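You operate a simulated robot arm through the tools that you are given. There is no shell and no other tool. Be economical: measure what you need, move in short steps, check, and stop when the job is done.

The job below is to be done with a simulated robot arm. You get a single attempt, and the scene is never put back.

## Task
Stand the Dark and Amber vials in their marked cells of the rack.
Fine: the third loose vial stays where it stands on the round table.

It is judged by the outcome, as a careful person would: the job done as asked, and still so three seconds after it is handed in. It fails if anything else is knocked over, pushed out of place, dropped, spilled or broken.

## Robot
A 5-joint arm with a two-finger parallel gripper, fixed in place. Base frame: the origin is at the foot of the arm, x ahead of it, y to its left, z up. Units: mm, rad, N and s.
With the tool pointing down near the work surface it reaches from about 260 to 600 mm from the base axis. Its first joint turns from -1.152 to 1.152 rad. The tool tilts only in the upright plane through the base axis and itself; it spins freely about its own axis. Payload 1.57 kg.
The TCP is the grasp point between the finger pads, 30 mm short of the fingertips. In the tool frame z runs along the fingers and y along their closing line. The gripper opens to 80 mm. The fingers are 17 mm wide and 12 mm thick; the gripper's body (40 by 82 mm) begins 80 mm behind the TCP.
Orientation is that of the tool frame in the base frame, as a unit quaternion [x, y, z, w]. With the fingers straight down and closing along the base's y, the tool's x points along the base's -x, its y along +y and its z along -z.

## Interface
- The arm moves only by the tool apply_moves. Its argument "steps" is a list of rows, each a list of 7 numbers: the shift along the tool's x, y, z in mm, then the turn, a rotation vector about the tool's x, y, z in rad, then the finger opening in mm, from 0 to 80. In form: [[tx, ty, tz, ax, ay, az, jaw], ...]. A call has 1 to 20 rows; each row is the pose to reach, as a shift and turn from the pose commanded when the call began, along the tool's axes at that moment. Each row takes 0.2 s and may step no farther than 50 mm and 0.15 rad from the row before; otherwise, or with a gripper value out of range, the whole call is refused. Where a pose cannot be reached the arm comes as near as it can. A force on the tool above 40 N (or 10 N above the force at the start of the call, whichever is more), or a blocked arm, ends the call early, and 0.2 s more pass. Each finger travels about 153 mm/s and halts on what it meets, pressing with about 26 N; the grip force reading is that of the motor and also rises with nothing between the fingers. The clock runs only during rows and for 0.2 s after the last one: add rows that repeat a pose to give the fingers time. The reply holds the time, the measured pose of the TCP, the force on the tool along the base axes, the opening and the grip force, in the units named above and with some noise.
- Cameras (640 x 400 px; columns grow to the right, rows downward): "scene" is fixed at [14.8, 379.1, 525.1]; the picture's right is [-0.91, -0.42, 0.00], its down [-0.23, 0.50, -0.84] and it looks along [0.35, -0.76, -0.55] (base axes); focal length 374 px, centre (320, 200). "wrist" rides on the gripper at [-32, 0, -78] in the tool frame; the picture's right is [0.00, -1.00, 0.00], its down [0.97, 0.00, -0.24] and it looks along [0.24, 0.00, 0.97] (tool axes); focal length 218 px, centre (320, 200).
- get_image(camera): a new picture of that camera. The clock stands still meanwhile.
- probe_pixels(camera, pixels): for up to 12 pixels [column, row] of the newest picture of that camera ("zoom" is the newest enlarged one), the place [x, y, z] in the base frame of the surface seen there, good to about 2 mm. The clock stands still meanwhile.
- close_up(camera, box): a new picture of the part [left, top, right, bottom] of that camera's present view, enlarged. The clock stands still meanwhile.
- hand_in(): hands the job in; it is judged then, once.

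Go step by step. Measure first, check grasps and placings, and put right what went wrong. The budget is 80 turns and 46 pictures, counting those below and the enlarged ones. Unless the task says otherwise, let go and move clear before handing in, and close with one line.

The tools are called after "Request:" as a command line: name --pt "numbers of a row" for each row, then --argument value for the rest, lists and objects as JSON in quotes. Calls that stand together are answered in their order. apply_moves: Moves the arm, as the interface text tells. Its arguments: {"type":"object","properties":{"steps":{"type":"array","items":{"type":"array","items":{"type":"number"}}}},"required":["steps"]} The other tools are called the same way: get_image (camera) takes a picture; probe_pixels (camera, pixels) gives the place of the surface under pixels of a picture; close_up (camera, box) takes an enlarged picture of a part of a camera's view; hand_in () hands the job in.

At the start:

```text
t: 0.0
ee_pos: [444.4, -88.8, 255.1]
orientation: [-0.001, 1.0, 0.0, 0.0]
wrist_force: [0.5, 0.4, 0.5]
opening: 80.0
gripper_force: 0.0
```

scene: 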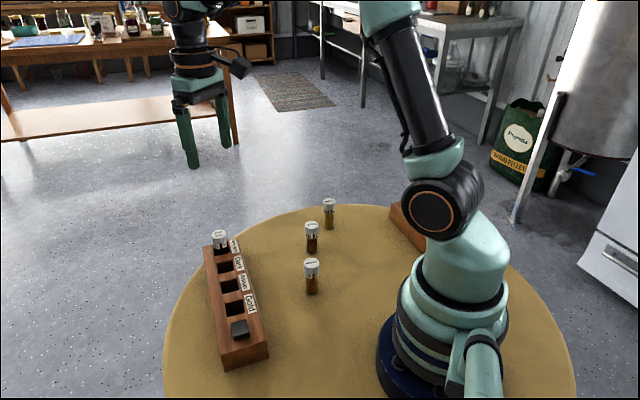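
wrist: 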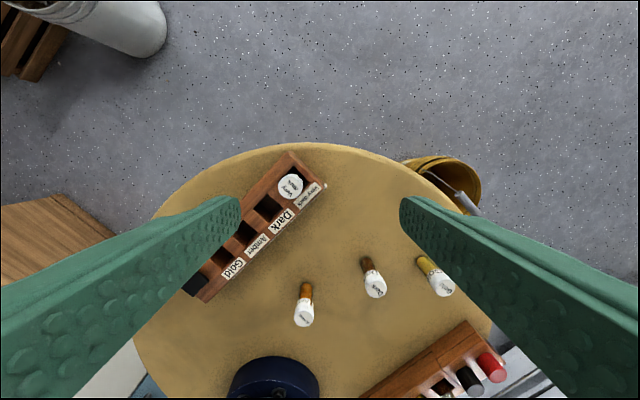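

The scene shows three loose vials near (329,213), (312,237), (312,275) and a rack with labelled cells. I'll enlarge both to read the labels.

Request:
close_up --camera "scene" --box '[190, 180, 350, 380]'

Request:
close_up --camera "wrist" --box '[170, 140, 490, 340]'

```text
2.00 times, centred on (270, 280) of scene
```

zoom: 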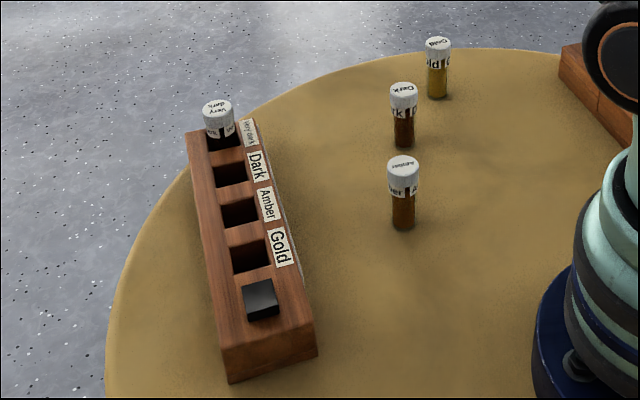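

```text
2.00 times, centred on (330, 240) of wrist
```

zoom: 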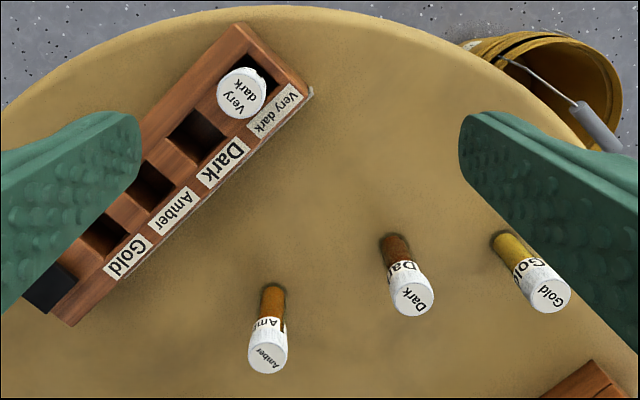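

The labels read Amber, Dark and Gold on the loose vials, with cells Dark at zoom (200,135) and Amber at (152,187). Now I'll measure the caps, the vial feet and the cell edges.

Request:
probe_pixels --camera "zoom" --pixels '[[268, 358], [411, 299], [550, 295], [241, 93], [196, 106], [233, 143], [201, 168], [165, 135], [145, 158], [178, 188], [153, 214], [240, 160]]'

Request:
probe_pixels --camera "scene" --pixels '[[311, 262], [312, 224], [329, 200], [312, 293], [312, 253], [219, 233], [230, 264], [231, 285], [255, 335], [205, 246], [232, 368], [267, 356]]'

```text
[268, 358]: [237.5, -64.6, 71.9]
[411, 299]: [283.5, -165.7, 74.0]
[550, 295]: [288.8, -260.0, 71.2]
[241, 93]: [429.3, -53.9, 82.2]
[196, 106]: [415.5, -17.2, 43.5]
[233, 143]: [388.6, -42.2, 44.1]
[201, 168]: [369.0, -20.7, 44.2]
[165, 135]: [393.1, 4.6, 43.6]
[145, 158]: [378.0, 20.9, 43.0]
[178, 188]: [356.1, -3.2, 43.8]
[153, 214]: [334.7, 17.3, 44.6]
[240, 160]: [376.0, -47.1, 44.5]
```

```text
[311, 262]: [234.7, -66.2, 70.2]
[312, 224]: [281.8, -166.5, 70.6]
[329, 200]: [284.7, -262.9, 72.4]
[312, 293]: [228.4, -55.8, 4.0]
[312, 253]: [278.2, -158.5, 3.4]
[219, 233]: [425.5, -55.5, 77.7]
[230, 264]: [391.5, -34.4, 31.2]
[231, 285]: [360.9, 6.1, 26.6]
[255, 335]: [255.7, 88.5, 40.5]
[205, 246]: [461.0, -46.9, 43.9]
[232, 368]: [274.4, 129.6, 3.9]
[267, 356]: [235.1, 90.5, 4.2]
```

The Dark vial is at about (282.5, -166), Amber at (236, -65), both 72 mm tall. The Dark cell centre is about (391.5, -19), the Amber cell about (356, 19), with the rack top at z 44. I'll move above Dark first.

Request:
apply_moves --pt "27 -13 10 0 0 0 80" --pt "54 -26 25 0 0 0 80" --pt "81 -39 40 0 0 0 80" --pt "108 -52 60 0 0 0 80" --pt "135 -65 80 0 0 0 80" --pt "162 -77 95 0 0 0 80" --pt "162 -77 95 0 0 0 80"

Request:
get_image --camera "wrist"

Request:
get_image --camera "scene"

```text
t: 1.6
ee_pos: [281.5, -163.6, 157.9]
orientation: [0.0, 1.0, 0.0, 0.0]
wrist_force: [-0.2, -0.4, 0.0]
opening: 80.0
gripper_force: 0.0
```

```text
41 pictures are left
```

wrist: 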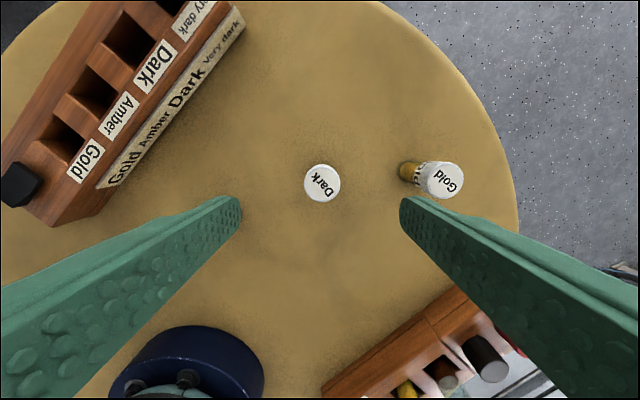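

```text
40 pictures are left
```

scene: 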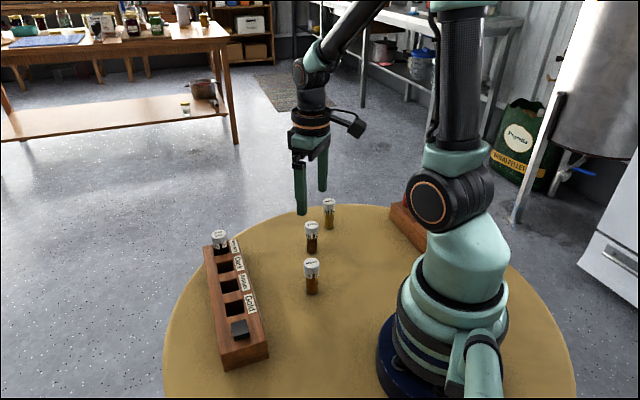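

The Dark cap is at wrist pixel (322,183), nearly centred. I'll probe its edges and centre.

Request:
probe_pixels --camera "wrist" --pixels '[[322, 183], [307, 183], [338, 183], [322, 168], [322, 198], [443, 179], [485, 355], [410, 385], [515, 345]]'

```text
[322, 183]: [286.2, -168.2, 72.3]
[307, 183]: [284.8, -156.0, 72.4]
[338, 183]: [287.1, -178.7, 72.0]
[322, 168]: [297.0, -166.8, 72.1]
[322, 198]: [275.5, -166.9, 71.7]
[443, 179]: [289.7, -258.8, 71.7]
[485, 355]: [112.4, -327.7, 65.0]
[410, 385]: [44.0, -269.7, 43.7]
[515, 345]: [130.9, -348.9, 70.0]
```

The Dark cap centre is at (286, -167), and it is 26 mm wide. I'll lower to TCP z about 71 and close.

Request:
apply_moves --pt "-4 -2.5 20 0 0 0 80" --pt "-4 -2.5 40 0 0 0 80" --pt "-4 -2.5 60 0 0 0 80" --pt "-4 -2.5 76 0 0 0 80" --pt "-4 -2.5 87 0 0 0 80" --pt "-4 -2.5 87 0 0 0 80"

Request:
get_image --camera "wrist"

```text
t: 3.0
ee_pos: [285.3, -167.7, 73.8]
orientation: [0.0, 1.0, 0.001, 0.0]
wrist_force: [0.7, 0.2, 0.3]
opening: 79.9
gripper_force: 0.0
```

```text
39 pictures are left
```

wrist: 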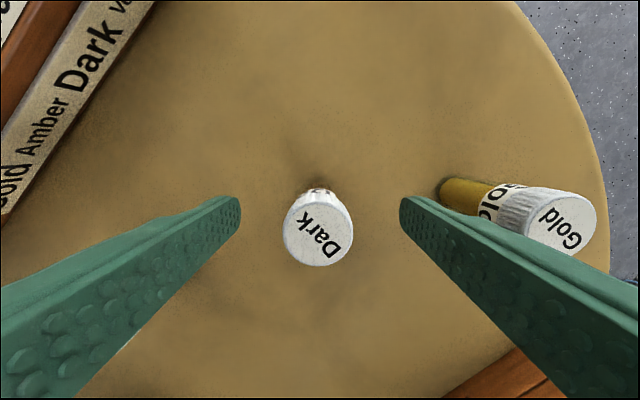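

Fingers straddle the Dark cap at (318,230) evenly, with the Gold vial clear. Closing.

Request:
apply_moves --pt "0 0 1 0 0 0 50" --pt "0 0 1 0 0 0 30" --pt "0 0 1 0 0 0 15" --pt "0 0 1 0 0 0 15"

```text
t: 4.0
ee_pos: [286.8, -168.6, 72.9]
orientation: [0.0, 1.0, 0.0, 0.0]
wrist_force: [0.2, 0.3, -0.8]
opening: 26.4
gripper_force: 26.4
```

Gripped at 26.4 mm opening. Lifting 100 mm.

Request:
apply_moves --pt "0 0 -15 0 0 0 15" --pt "0 0 -40 0 0 0 15" --pt "0 0 -70 0 0 0 15" --pt "0 0 -100 0 0 0 15" --pt "-20 30 -100 0 0 0.14 15" --pt "-45 60 -100 0 0 0.28 15" --pt "-65 90 -100 0 0 0.42 15" --pt "-85 120 -100 0 0 0.56 15" --pt "-97 138 -100 0 0 0.68 15" --pt "-105 148 -100 0 0 0.785 15" --pt "-105 148 -100 0 0 0.785 15"

Request:
get_image --camera "wrist"

Request:
close_up --camera "scene" --box '[180, 140, 340, 240]'

```text
t: 6.4
ee_pos: [392.2, -18.9, 172.3]
orientation: [0.383, 0.924, 0.0, 0.001]
wrist_force: [-0.3, 0.4, -0.9]
opening: 26.6
gripper_force: 25.6
```

```text
38 pictures are left
```

wrist: 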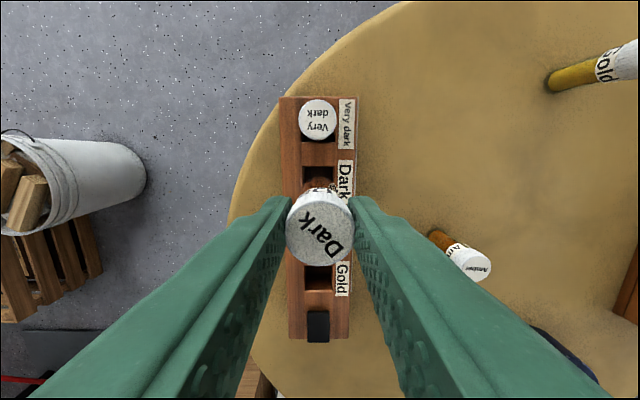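

```text
4.00 times, centred on (260, 190) of scene
```

zoom: 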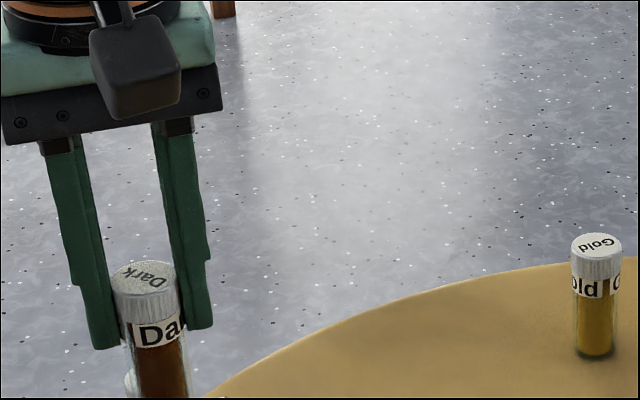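

The rack is aligned with the fingers. I'll enlarge the wrist view to measure the Dark cell's edges.

Request:
close_up --camera "wrist" --box '[240, 85, 400, 185]'

Request:
probe_pixels --camera "wrist" --pixels '[[299, 280], [335, 240], [297, 280], [340, 320], [318, 320], [281, 100], [290, 335], [350, 335]]'

```text
4.00 times, centred on (320, 135) of wrist
```

zoom: 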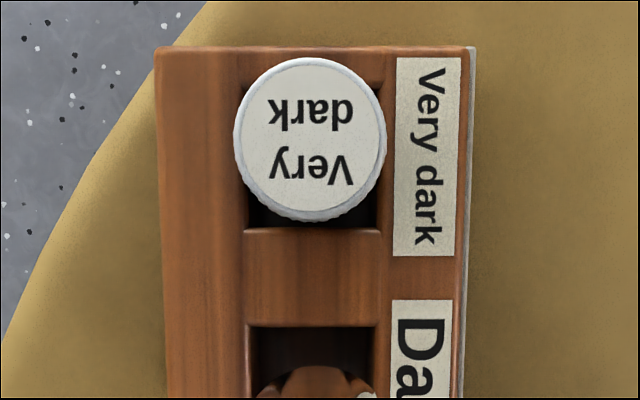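

```text
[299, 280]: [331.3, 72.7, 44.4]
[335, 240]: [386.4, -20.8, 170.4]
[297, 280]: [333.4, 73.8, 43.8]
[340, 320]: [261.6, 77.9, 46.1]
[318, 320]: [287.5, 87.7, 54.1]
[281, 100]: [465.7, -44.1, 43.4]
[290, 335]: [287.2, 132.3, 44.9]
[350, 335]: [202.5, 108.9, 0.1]
```

Dark cell's far corners show at zoom (247,325) and (378,325). Probing these and the Very-dark cell's corners.

Request:
probe_pixels --camera "zoom" --pixels '[[246, 322], [378, 322], [246, 231], [378, 231], [312, 322], [312, 231], [242, 350], [384, 350], [310, 140], [158, 50], [470, 50], [235, 78]]'

Request:
probe_pixels --camera "scene" --pixels '[[218, 259], [242, 270], [220, 280], [225, 293], [239, 311], [245, 325], [244, 281]]'

```text
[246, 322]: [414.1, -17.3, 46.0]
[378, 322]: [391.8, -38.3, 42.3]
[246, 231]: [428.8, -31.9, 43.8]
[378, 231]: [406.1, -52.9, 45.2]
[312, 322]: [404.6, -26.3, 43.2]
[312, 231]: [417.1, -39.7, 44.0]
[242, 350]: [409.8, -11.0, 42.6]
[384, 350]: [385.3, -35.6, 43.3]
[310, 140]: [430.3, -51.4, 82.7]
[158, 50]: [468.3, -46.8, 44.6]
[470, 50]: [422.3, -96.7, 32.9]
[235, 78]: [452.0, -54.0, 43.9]
```

```text
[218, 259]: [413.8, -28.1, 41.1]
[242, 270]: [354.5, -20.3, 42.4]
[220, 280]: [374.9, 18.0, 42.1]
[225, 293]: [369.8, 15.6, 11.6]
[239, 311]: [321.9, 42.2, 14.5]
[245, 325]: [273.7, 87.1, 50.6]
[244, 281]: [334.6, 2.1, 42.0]
```

Rack frame: the Dark cell centre works out to (392.2, -17.2), with a cell about 30.6 mm square, and the Amber cell to (356.7, 18.3). Now I'll check the held vial's position in the grip and its tilt.

Request:
probe_pixels --camera "wrist" --pixels '[[320, 228], [320, 262], [320, 200], [292, 228], [348, 228], [318, 182]]'

Request:
close_up --camera "scene" --box '[170, 170, 290, 270]'

```text
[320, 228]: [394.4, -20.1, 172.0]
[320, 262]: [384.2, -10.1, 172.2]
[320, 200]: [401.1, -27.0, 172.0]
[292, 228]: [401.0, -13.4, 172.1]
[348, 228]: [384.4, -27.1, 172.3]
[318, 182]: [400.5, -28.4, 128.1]
```

```text
4.00 times, centred on (230, 220) of scene
```

zoom: 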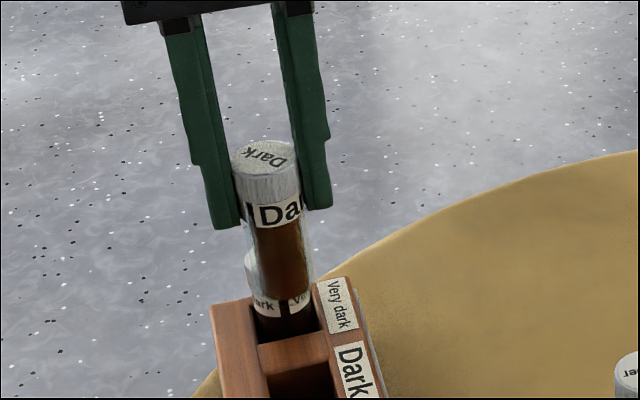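

The cap centre reads (394.4, -20.1) against a target of (392.2, -17.2), so I'll shift about 2.4 mm along the rack and 1 mm across. I'll go down until the foot is just above the rack top and look.

Request:
apply_moves --pt "2.4 1 15 0 0 0 15" --pt "2.4 1 32 0 0 0 15" --pt "2.4 1 46 0 0 0 15" --pt "2.4 1 46 0 0 0 15"

Request:
close_up --camera "scene" --box '[170, 190, 290, 290]'

Request:
close_up --camera "wrist" --box '[240, 85, 400, 285]'

```text
t: 7.4
ee_pos: [391.3, -18.2, 124.8]
orientation: [0.383, 0.924, 0.0, 0.001]
wrist_force: [-0.1, -0.2, -0.3]
opening: 26.6
gripper_force: 26.2
```

```text
4.00 times, centred on (230, 240) of scene
```

zoom: 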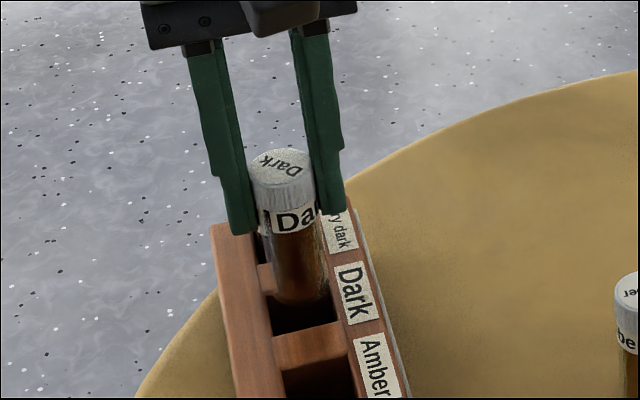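

```text
2.00 times, centred on (320, 185) of wrist
```

zoom: 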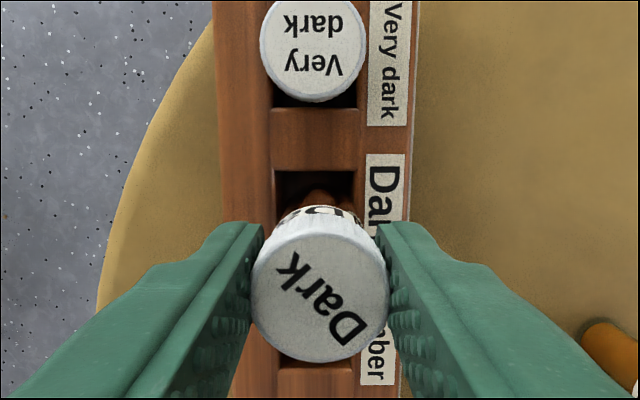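

Foot is just above the top; the cell looks centred at zoom x≈315 versus the vial at 320, so about 1.5 mm more across. I'll probe the cap and cell once more for the along-rack offset.

Request:
probe_pixels --camera "zoom" --pixels '[[320, 290], [320, 225], [320, 355], [262, 290], [380, 290], [318, 196], [315, 168], [320, 372], [274, 185], [358, 185], [270, 168], [300, 372]]'

```text
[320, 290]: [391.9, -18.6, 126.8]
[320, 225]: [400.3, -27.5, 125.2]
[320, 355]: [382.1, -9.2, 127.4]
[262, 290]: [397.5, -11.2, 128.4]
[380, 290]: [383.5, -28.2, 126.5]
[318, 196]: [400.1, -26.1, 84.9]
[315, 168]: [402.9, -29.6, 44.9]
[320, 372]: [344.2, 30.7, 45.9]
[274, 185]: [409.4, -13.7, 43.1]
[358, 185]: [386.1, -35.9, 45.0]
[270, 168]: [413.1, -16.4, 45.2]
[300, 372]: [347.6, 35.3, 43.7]
```

The cap centre is within 1 mm of the cell centre now. I'll lower with a 0.9 mm correction, in small steps.

Request:
apply_moves --pt "0.2 0.9 6 0 0 0 15" --pt "0.2 0.9 12 0 0 0 15" --pt "0.2 0.9 18 0 0 0 15" --pt "0.2 0.9 24 0 0 0 15" --pt "0.2 0.9 30 0 0 0 15" --pt "0.2 0.9 35 0 0 0 15"

Request:
close_up --camera "scene" --box '[170, 190, 290, 290]'

```text
t: 8.8
ee_pos: [391.7, -16.7, 90.2]
orientation: [0.383, 0.924, 0.0, 0.0]
wrist_force: [0.3, -0.8, -0.3]
opening: 26.6
gripper_force: 26.5
```

```text
4.00 times, centred on (230, 240) of scene
```

zoom: 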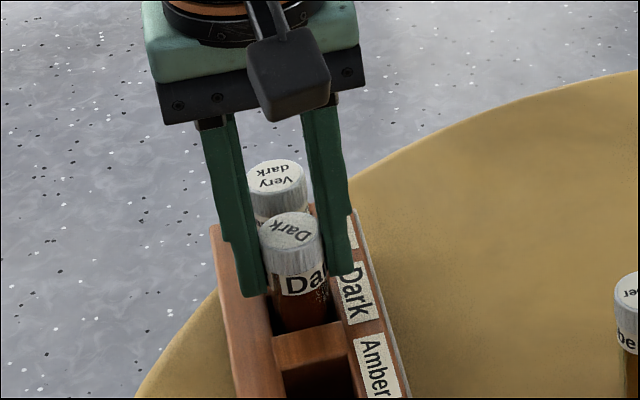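

The vial is going in cleanly with no contact force. I'll lower the last millimetres while watching the force.

Request:
apply_moves --pt "0 0 2 0 0 0 15" --pt "0 0 4 0 0 0 15" --pt "0 0 5.5 0 0 0 15" --pt "0 0 7 0 0 0 15"

```text
t: 9.8
ee_pos: [389.2, -17.4, 82.8]
orientation: [0.383, 0.924, 0.001, 0.0]
wrist_force: [1.5, -1.6, 0.2]
opening: 26.6
gripper_force: 26.4
```

No vertical contact yet. Continuing half a millimetre at a time.

Request:
apply_moves --pt "0 0 0.5 0 0 0 15" --pt "0 0 1 0 0 0 15"

Request:
close_up --camera "scene" --box '[170, 190, 290, 290]'

Request:
get_image --camera "wrist"

```text
t: 10.4
ee_pos: [391.0, -18.6, 83.1]
orientation: [0.383, 0.924, 0.001, 0.0]
wrist_force: [1.3, -0.8, 0.3]
opening: 26.7
gripper_force: 26.2
```

```text
4.00 times, centred on (230, 240) of scene
```

zoom: 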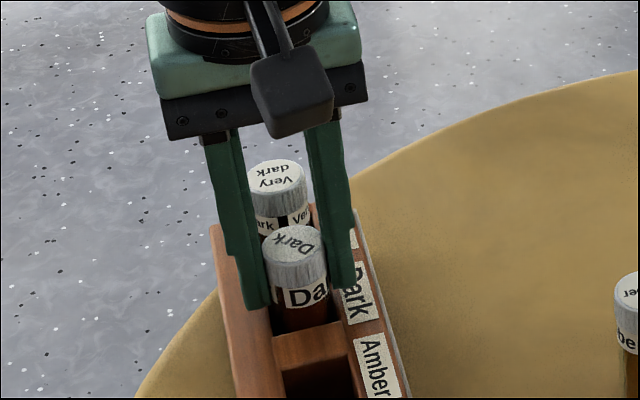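

```text
30 pictures are left
```

wrist: 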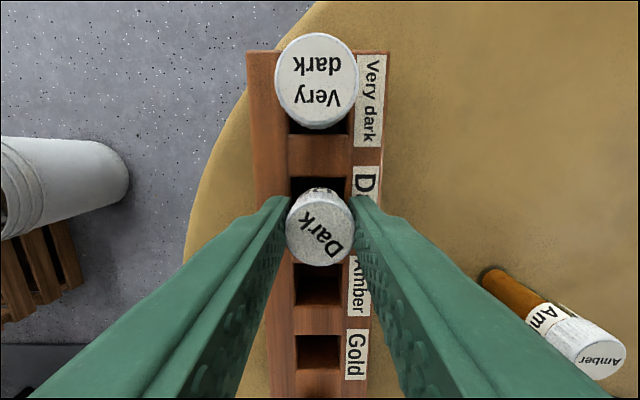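

Comparing the cap heights of the two racked vials.

Request:
probe_pixels --camera "wrist" --pixels '[[317, 80], [310, 70], [325, 95], [320, 227], [310, 240], [328, 215]]'

```text
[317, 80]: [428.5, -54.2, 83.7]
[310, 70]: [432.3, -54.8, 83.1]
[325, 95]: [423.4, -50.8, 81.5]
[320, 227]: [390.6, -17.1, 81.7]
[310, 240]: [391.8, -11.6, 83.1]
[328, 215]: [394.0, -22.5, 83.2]
```

Both caps are at z about 82.7, so the vial is on the cell floor or within a millimetre of it. I'll press 0.7 mm further, release and rise.

Request:
apply_moves --pt "0 0 0.7 0 0 0 15" --pt "0 0 0.7 0 0 0 32" --pt "0 0 0.7 0 0 0 45" --pt "0 0 0.7 0 0 0 50" --pt "0 0 -10 0 0 0 50" --pt "0 0 -30 0 0 0 50" --pt "0 0 -60 0 0 0 50" --pt "0 0 -95 0 0 0 50" --pt "0 0 -95 0 0 0 50"

Request:
get_image --camera "wrist"

Request:
close_up --camera "scene" --box '[190, 190, 350, 290]'

```text
t: 12.4
ee_pos: [390.3, -17.6, 176.1]
orientation: [0.383, 0.924, 0.0, 0.0]
wrist_force: [0.7, -0.2, 0.7]
opening: 50.1
gripper_force: 0.1
```

```text
29 pictures are left
```

wrist: 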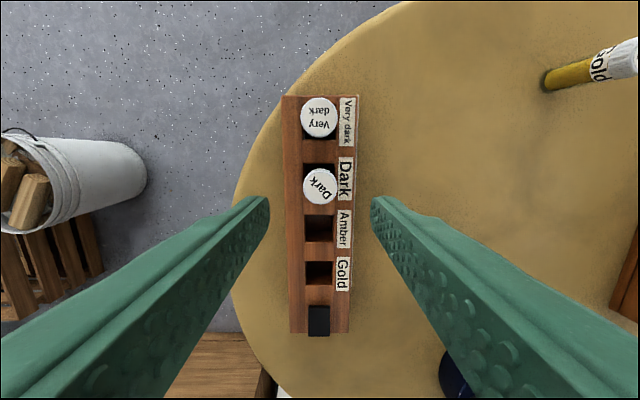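

```text
4.00 times, centred on (270, 240) of scene
```

zoom: 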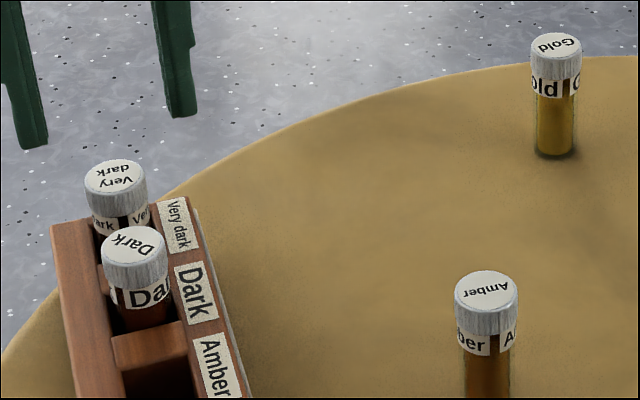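

Dark stands upright and level with its neighbour. Now I'll move above Amber, turning the closing line tangential in case a tilt is needed at that short reach.

Request:
apply_moves --pt "13 -24 0 0 0 -0.1 60" --pt "26 -48 0 0 0 -0.2 80" --pt "39 -72 0 0 0 -0.3 80" --pt "52 -96 5 0 0 -0.4 80" --pt "65 -120 10 0 0 -0.5 80" --pt "76.4 -142.8 16 0 0 -0.517 80" --pt "76.4 -142.8 16 0 0 -0.517 80"

Request:
get_image --camera "wrist"

```text
t: 14.0
ee_pos: [234.2, -62.4, 162.7]
orientation: [0.133, 0.991, 0.0, 0.0]
wrist_force: [1.1, 0.4, 0.8]
opening: 80.1
gripper_force: 0.0
```

```text
27 pictures are left
```

wrist: 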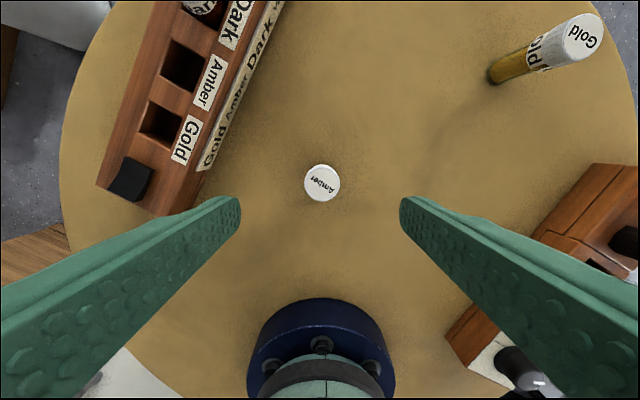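

The pose is reachable vertically at this height. I'll probe the Amber cap at (322,183) and the Amber cell.

Request:
probe_pixels --camera "wrist" --pixels '[[322, 183], [306, 183], [338, 183], [322, 167], [322, 198], [171, 41], [205, 56], [194, 94], [160, 78]]'

```text
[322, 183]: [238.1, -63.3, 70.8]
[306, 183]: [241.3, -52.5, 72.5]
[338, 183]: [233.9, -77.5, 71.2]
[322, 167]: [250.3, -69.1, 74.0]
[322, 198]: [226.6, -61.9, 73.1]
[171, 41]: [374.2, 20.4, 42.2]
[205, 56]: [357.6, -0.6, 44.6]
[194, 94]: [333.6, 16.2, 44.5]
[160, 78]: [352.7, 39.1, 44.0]
```

The Amber cap centre is at (238, -65). Lowering onto it in steps and checking reach on the way.

Request:
apply_moves --pt "-3.5 -0.6 20 0 0 0 80" --pt "-3.5 -0.6 40 0 0 0 80" --pt "-3.5 -0.6 60 0 0 0 80" --pt "-3.5 -0.6 77 0 0 0 80" --pt "-3.5 -0.6 88 0 0 0 80" --pt "-3.5 -0.6 88 0 0 0 80"

Request:
get_image --camera "wrist"

```text
t: 15.4
ee_pos: [242.0, -65.8, 73.0]
orientation: [0.134, 0.991, 0.0, -0.002]
wrist_force: [-0.3, 0.6, -0.9]
opening: 79.7
gripper_force: 0.0
```

```text
26 pictures are left
```

wrist: 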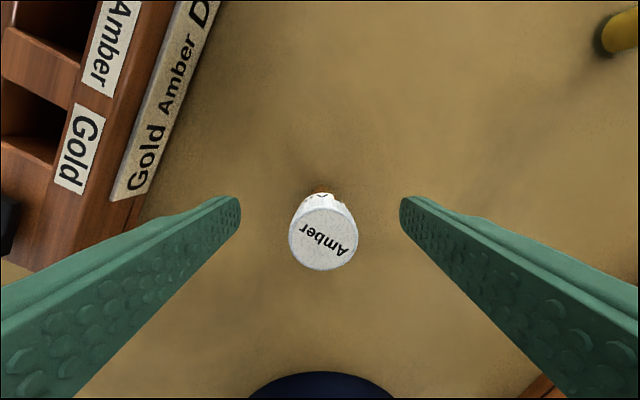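

The arm stopped about 2–3 mm short radially (reach limit), but the cap at (323,232) is well within the pad width. Closing here.

Request:
apply_moves --pt "0 0 0 0 0 0 50" --pt "0 0 0 0 0 0 30" --pt "0 0 0 0 0 0 15" --pt "0 0 0 0 0 0 15"

```text
t: 16.4
ee_pos: [240.5, -64.9, 73.7]
orientation: [0.134, 0.991, -0.001, -0.002]
wrist_force: [-0.7, -0.4, -0.2]
opening: 26.7
gripper_force: 26.0
```

Gripped at 26.7 mm. Lifting and carrying to above the Amber cell.

Request:
apply_moves --pt "0 0 -15 0 0 0 15" --pt "0 0 -40 0 0 0 15" --pt "0 0 -70 0 0 0 15" --pt "0 0 -100 0 0 0 15" --pt "-15 19 -100 0 0 0.1 15" --pt "-35 42 -100 0 0 0.2 15" --pt "-55 67 -100 0 0 0.3 15" --pt "-75 91 -100 0 0 0.4 15" --pt "-86 105 -100 0 0 0.5 15" --pt "-91.4 111.8 -100 0 0 0.517 15" --pt "-91.4 111.8 -100 0 0 0.517 15"

Request:
get_image --camera "wrist"

```text
t: 18.8
ee_pos: [357.7, 21.2, 174.2]
orientation: [0.383, 0.924, 0.0, 0.001]
wrist_force: [0.3, 0.0, -0.3]
opening: 26.7
gripper_force: 26.3
```

```text
25 pictures are left
```

wrist: 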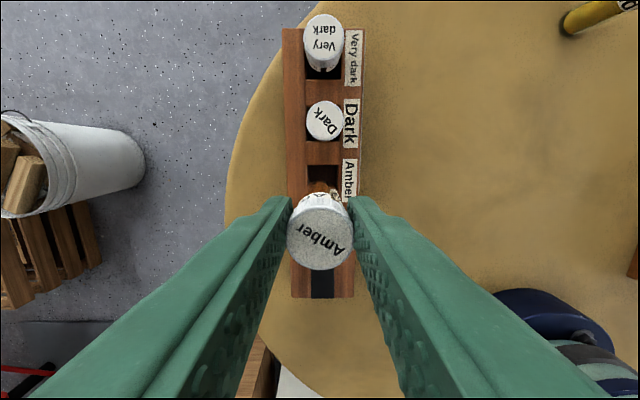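

The cell centre is at about x=324 and the vial at 320, so I need roughly -2 to -3 mm across. I'll correct, lower to just above the rack and re-measure.

Request:
apply_moves --pt "-2 -2 15 0 0 0 15" --pt "-2 -2 32 0 0 0 15" --pt "-2 -2 46 0 0 0 15" --pt "-2 -2 46 0 0 0 15"

Request:
close_up --camera "wrist" --box '[240, 85, 400, 285]'

Request:
close_up --camera "scene" --box '[170, 200, 290, 300]'

Request:
close_up --camera "wrist" --box '[240, 85, 400, 285]'

```text
t: 19.8
ee_pos: [356.1, 15.0, 128.4]
orientation: [0.383, 0.924, 0.0, 0.0]
wrist_force: [0.7, 1.0, -0.1]
opening: 26.3
gripper_force: 25.9
```

```text
2.00 times, centred on (320, 185) of wrist
```

zoom: 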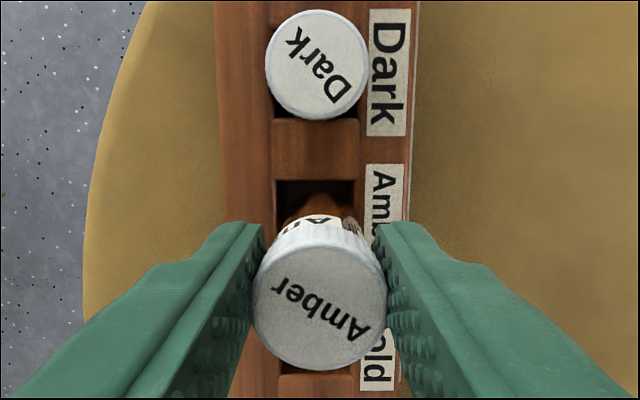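

```text
4.00 times, centred on (230, 250) of scene
```

zoom: 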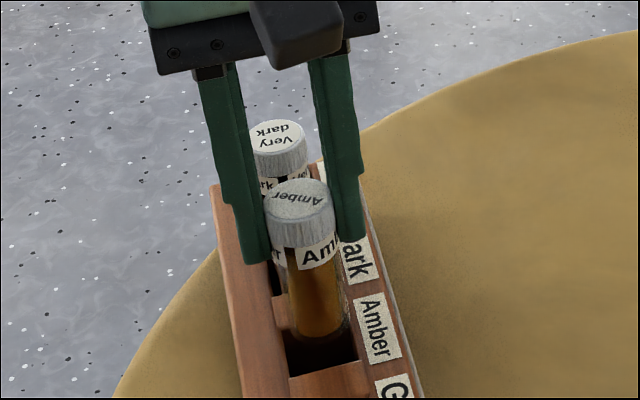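

```text
2.00 times, centred on (320, 185) of wrist
```

zoom: 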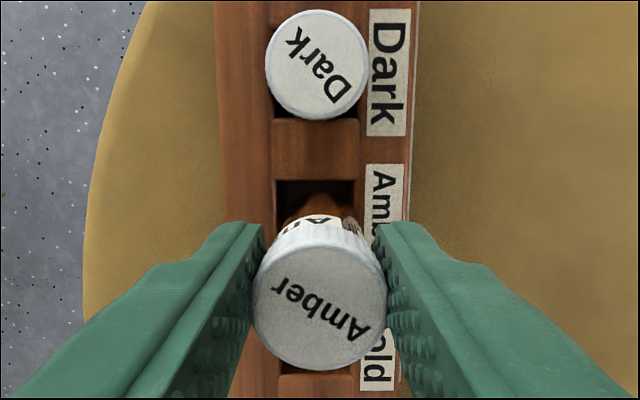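

Probing the cap and cell edges.

Request:
probe_pixels --camera "zoom" --pixels '[[320, 307], [320, 252], [320, 362], [262, 307], [378, 307], [315, 177], [315, 122], [272, 178], [357, 178], [292, 378], [272, 130], [320, 65]]'

```text
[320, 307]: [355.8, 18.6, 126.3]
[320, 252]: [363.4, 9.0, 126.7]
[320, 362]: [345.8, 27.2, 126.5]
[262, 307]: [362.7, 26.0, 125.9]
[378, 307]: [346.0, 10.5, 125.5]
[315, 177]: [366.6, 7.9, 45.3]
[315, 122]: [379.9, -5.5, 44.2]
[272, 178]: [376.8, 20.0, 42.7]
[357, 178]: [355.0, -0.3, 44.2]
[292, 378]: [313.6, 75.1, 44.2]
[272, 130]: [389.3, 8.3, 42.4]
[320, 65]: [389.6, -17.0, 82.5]
```

The cap centre matches along the rack; across it needs about +1 mm. Lowering to just above the floor (cap z now 126.3, final about 82.7).

Request:
apply_moves --pt "0 1.1 6 0 0 0 15" --pt "0 1.1 12 0 0 0 15" --pt "0 1.1 18 0 0 0 15" --pt "0 1.1 24 0 0 0 15" --pt "0 1.1 30 0 0 0 15" --pt "0 1.1 36 0 0 0 15" --pt "0 1.1 40 0 0 0 15" --pt "0 1.1 42 0 0 0 15"

Request:
get_image --camera "wrist"

Request:
close_up --camera "scene" --box '[170, 200, 290, 300]'

Request:
probe_pixels --camera "wrist" --pixels '[[320, 230], [310, 240], [328, 218], [318, 80]]'

```text
t: 21.6
ee_pos: [357.8, 16.0, 87.3]
orientation: [0.383, 0.924, 0.001, 0.0]
wrist_force: [0.2, -0.3, -0.6]
opening: 26.3
gripper_force: 26.3
```

```text
21 pictures are left
```

wrist: 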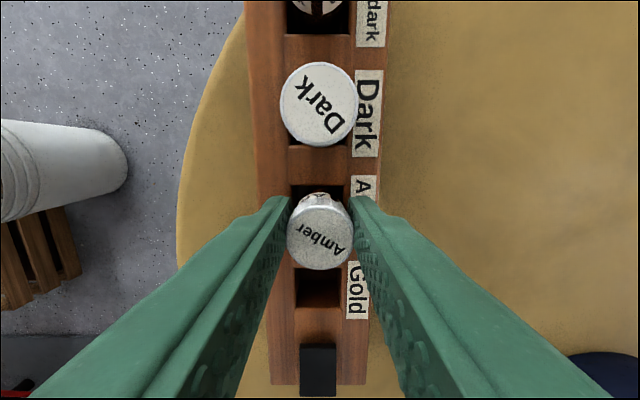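

```text
4.00 times, centred on (230, 250) of scene
```

zoom: 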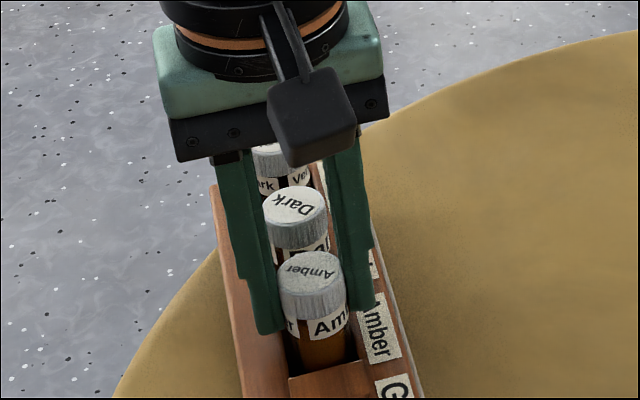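

```text
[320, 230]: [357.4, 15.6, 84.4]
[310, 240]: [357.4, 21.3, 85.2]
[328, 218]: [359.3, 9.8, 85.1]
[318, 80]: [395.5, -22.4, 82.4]
```

The cap is at 84.9, about 2.3 mm above final. Lowering the rest in fine steps.

Request:
apply_moves --pt "0 0 0.8 0 0 0 15" --pt "0 0 1.6 0 0 0 15" --pt "0 0 2.2 0 0 0 15" --pt "0 0 2.2 0 0 0 15"

Request:
get_image --camera "wrist"

Request:
probe_pixels --camera "wrist" --pixels '[[320, 230], [310, 240], [328, 218], [312, 225], [328, 240], [318, 80], [310, 90], [325, 75]]'

```text
t: 22.6
ee_pos: [356.5, 15.3, 84.0]
orientation: [0.383, 0.924, 0.0, 0.0]
wrist_force: [0.9, 0.3, -0.2]
opening: 26.6
gripper_force: 26.2
```

```text
19 pictures are left
```

wrist: 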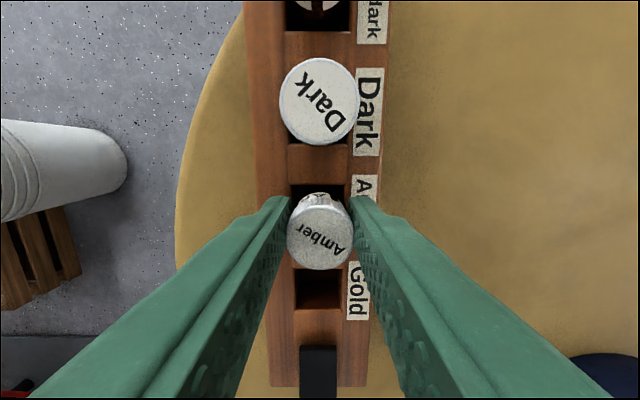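

```text
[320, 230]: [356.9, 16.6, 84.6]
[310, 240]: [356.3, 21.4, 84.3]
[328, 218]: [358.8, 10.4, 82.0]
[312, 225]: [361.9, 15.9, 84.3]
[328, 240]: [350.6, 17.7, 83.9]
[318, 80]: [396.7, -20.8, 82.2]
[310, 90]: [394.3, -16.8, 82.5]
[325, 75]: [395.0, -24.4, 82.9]
```

Amber is at 83.8 against Dark at 82.5: about 1 mm left.

Request:
apply_moves --pt "0 0 0.5 0 0 0 15" --pt "0 0 1.0 0 0 0 15" --pt "0 0 1.0 0 0 0 15"

```text
t: 23.4
ee_pos: [358.0, 16.1, 84.7]
orientation: [0.383, 0.924, 0.0, -0.001]
wrist_force: [-2.8, 0.5, 14.1]
opening: 26.6
gripper_force: 26.0
```

There is 14 N of upward force, so it is seated on the floor. Releasing and rising.

Request:
apply_moves --pt "0 0 -0.5 0 0 0 15" --pt "0 0 -0.5 0 0 0 32" --pt "0 0 -0.5 0 0 0 45" --pt "0 0 -0.5 0 0 0 50" --pt "0 0 -10 0 0 0 50" --pt "0 0 -30 0 0 0 50" --pt "0 0 -60 0 0 0 50" --pt "0 0 -95 0 0 0 50" --pt "0 0 -120 0 0 0 50" --pt "0 0 -120 0 0 0 50"

Request:
get_image --camera "wrist"

Request:
close_up --camera "scene" --box '[190, 190, 350, 290]'

Request:
get_image --camera "scene"

```text
t: 25.6
ee_pos: [356.4, 14.9, 201.1]
orientation: [0.381, 0.924, 0.001, 0.0]
wrist_force: [0.5, 0.0, 0.0]
opening: 50.0
gripper_force: 0.1
```

```text
18 pictures are left
```

wrist: 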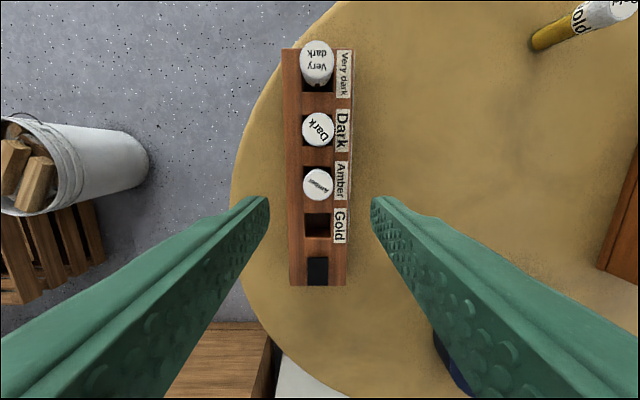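

```text
4.00 times, centred on (270, 240) of scene
```

zoom: 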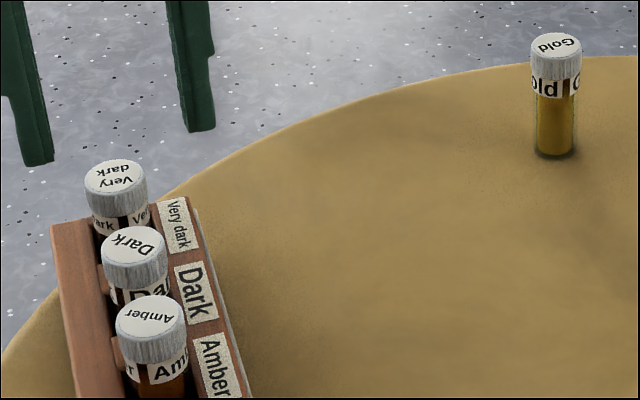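

```text
16 pictures are left
```

scene: 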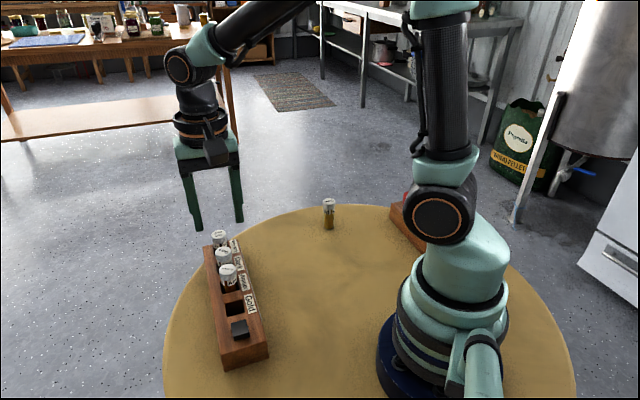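

Both vials are upright in their cells at scene (224,257) and (229,275), level with Very dark. Gold at (329,213) and the rack haven't moved, and the gripper is clear, so I'm handing in.

Request:
hand_in

```text
The job is handed in.
```

The Dark and Amber vials stand in their marked cells; the Gold vial was left where it stands on the round table, and nothing else was disturbed.
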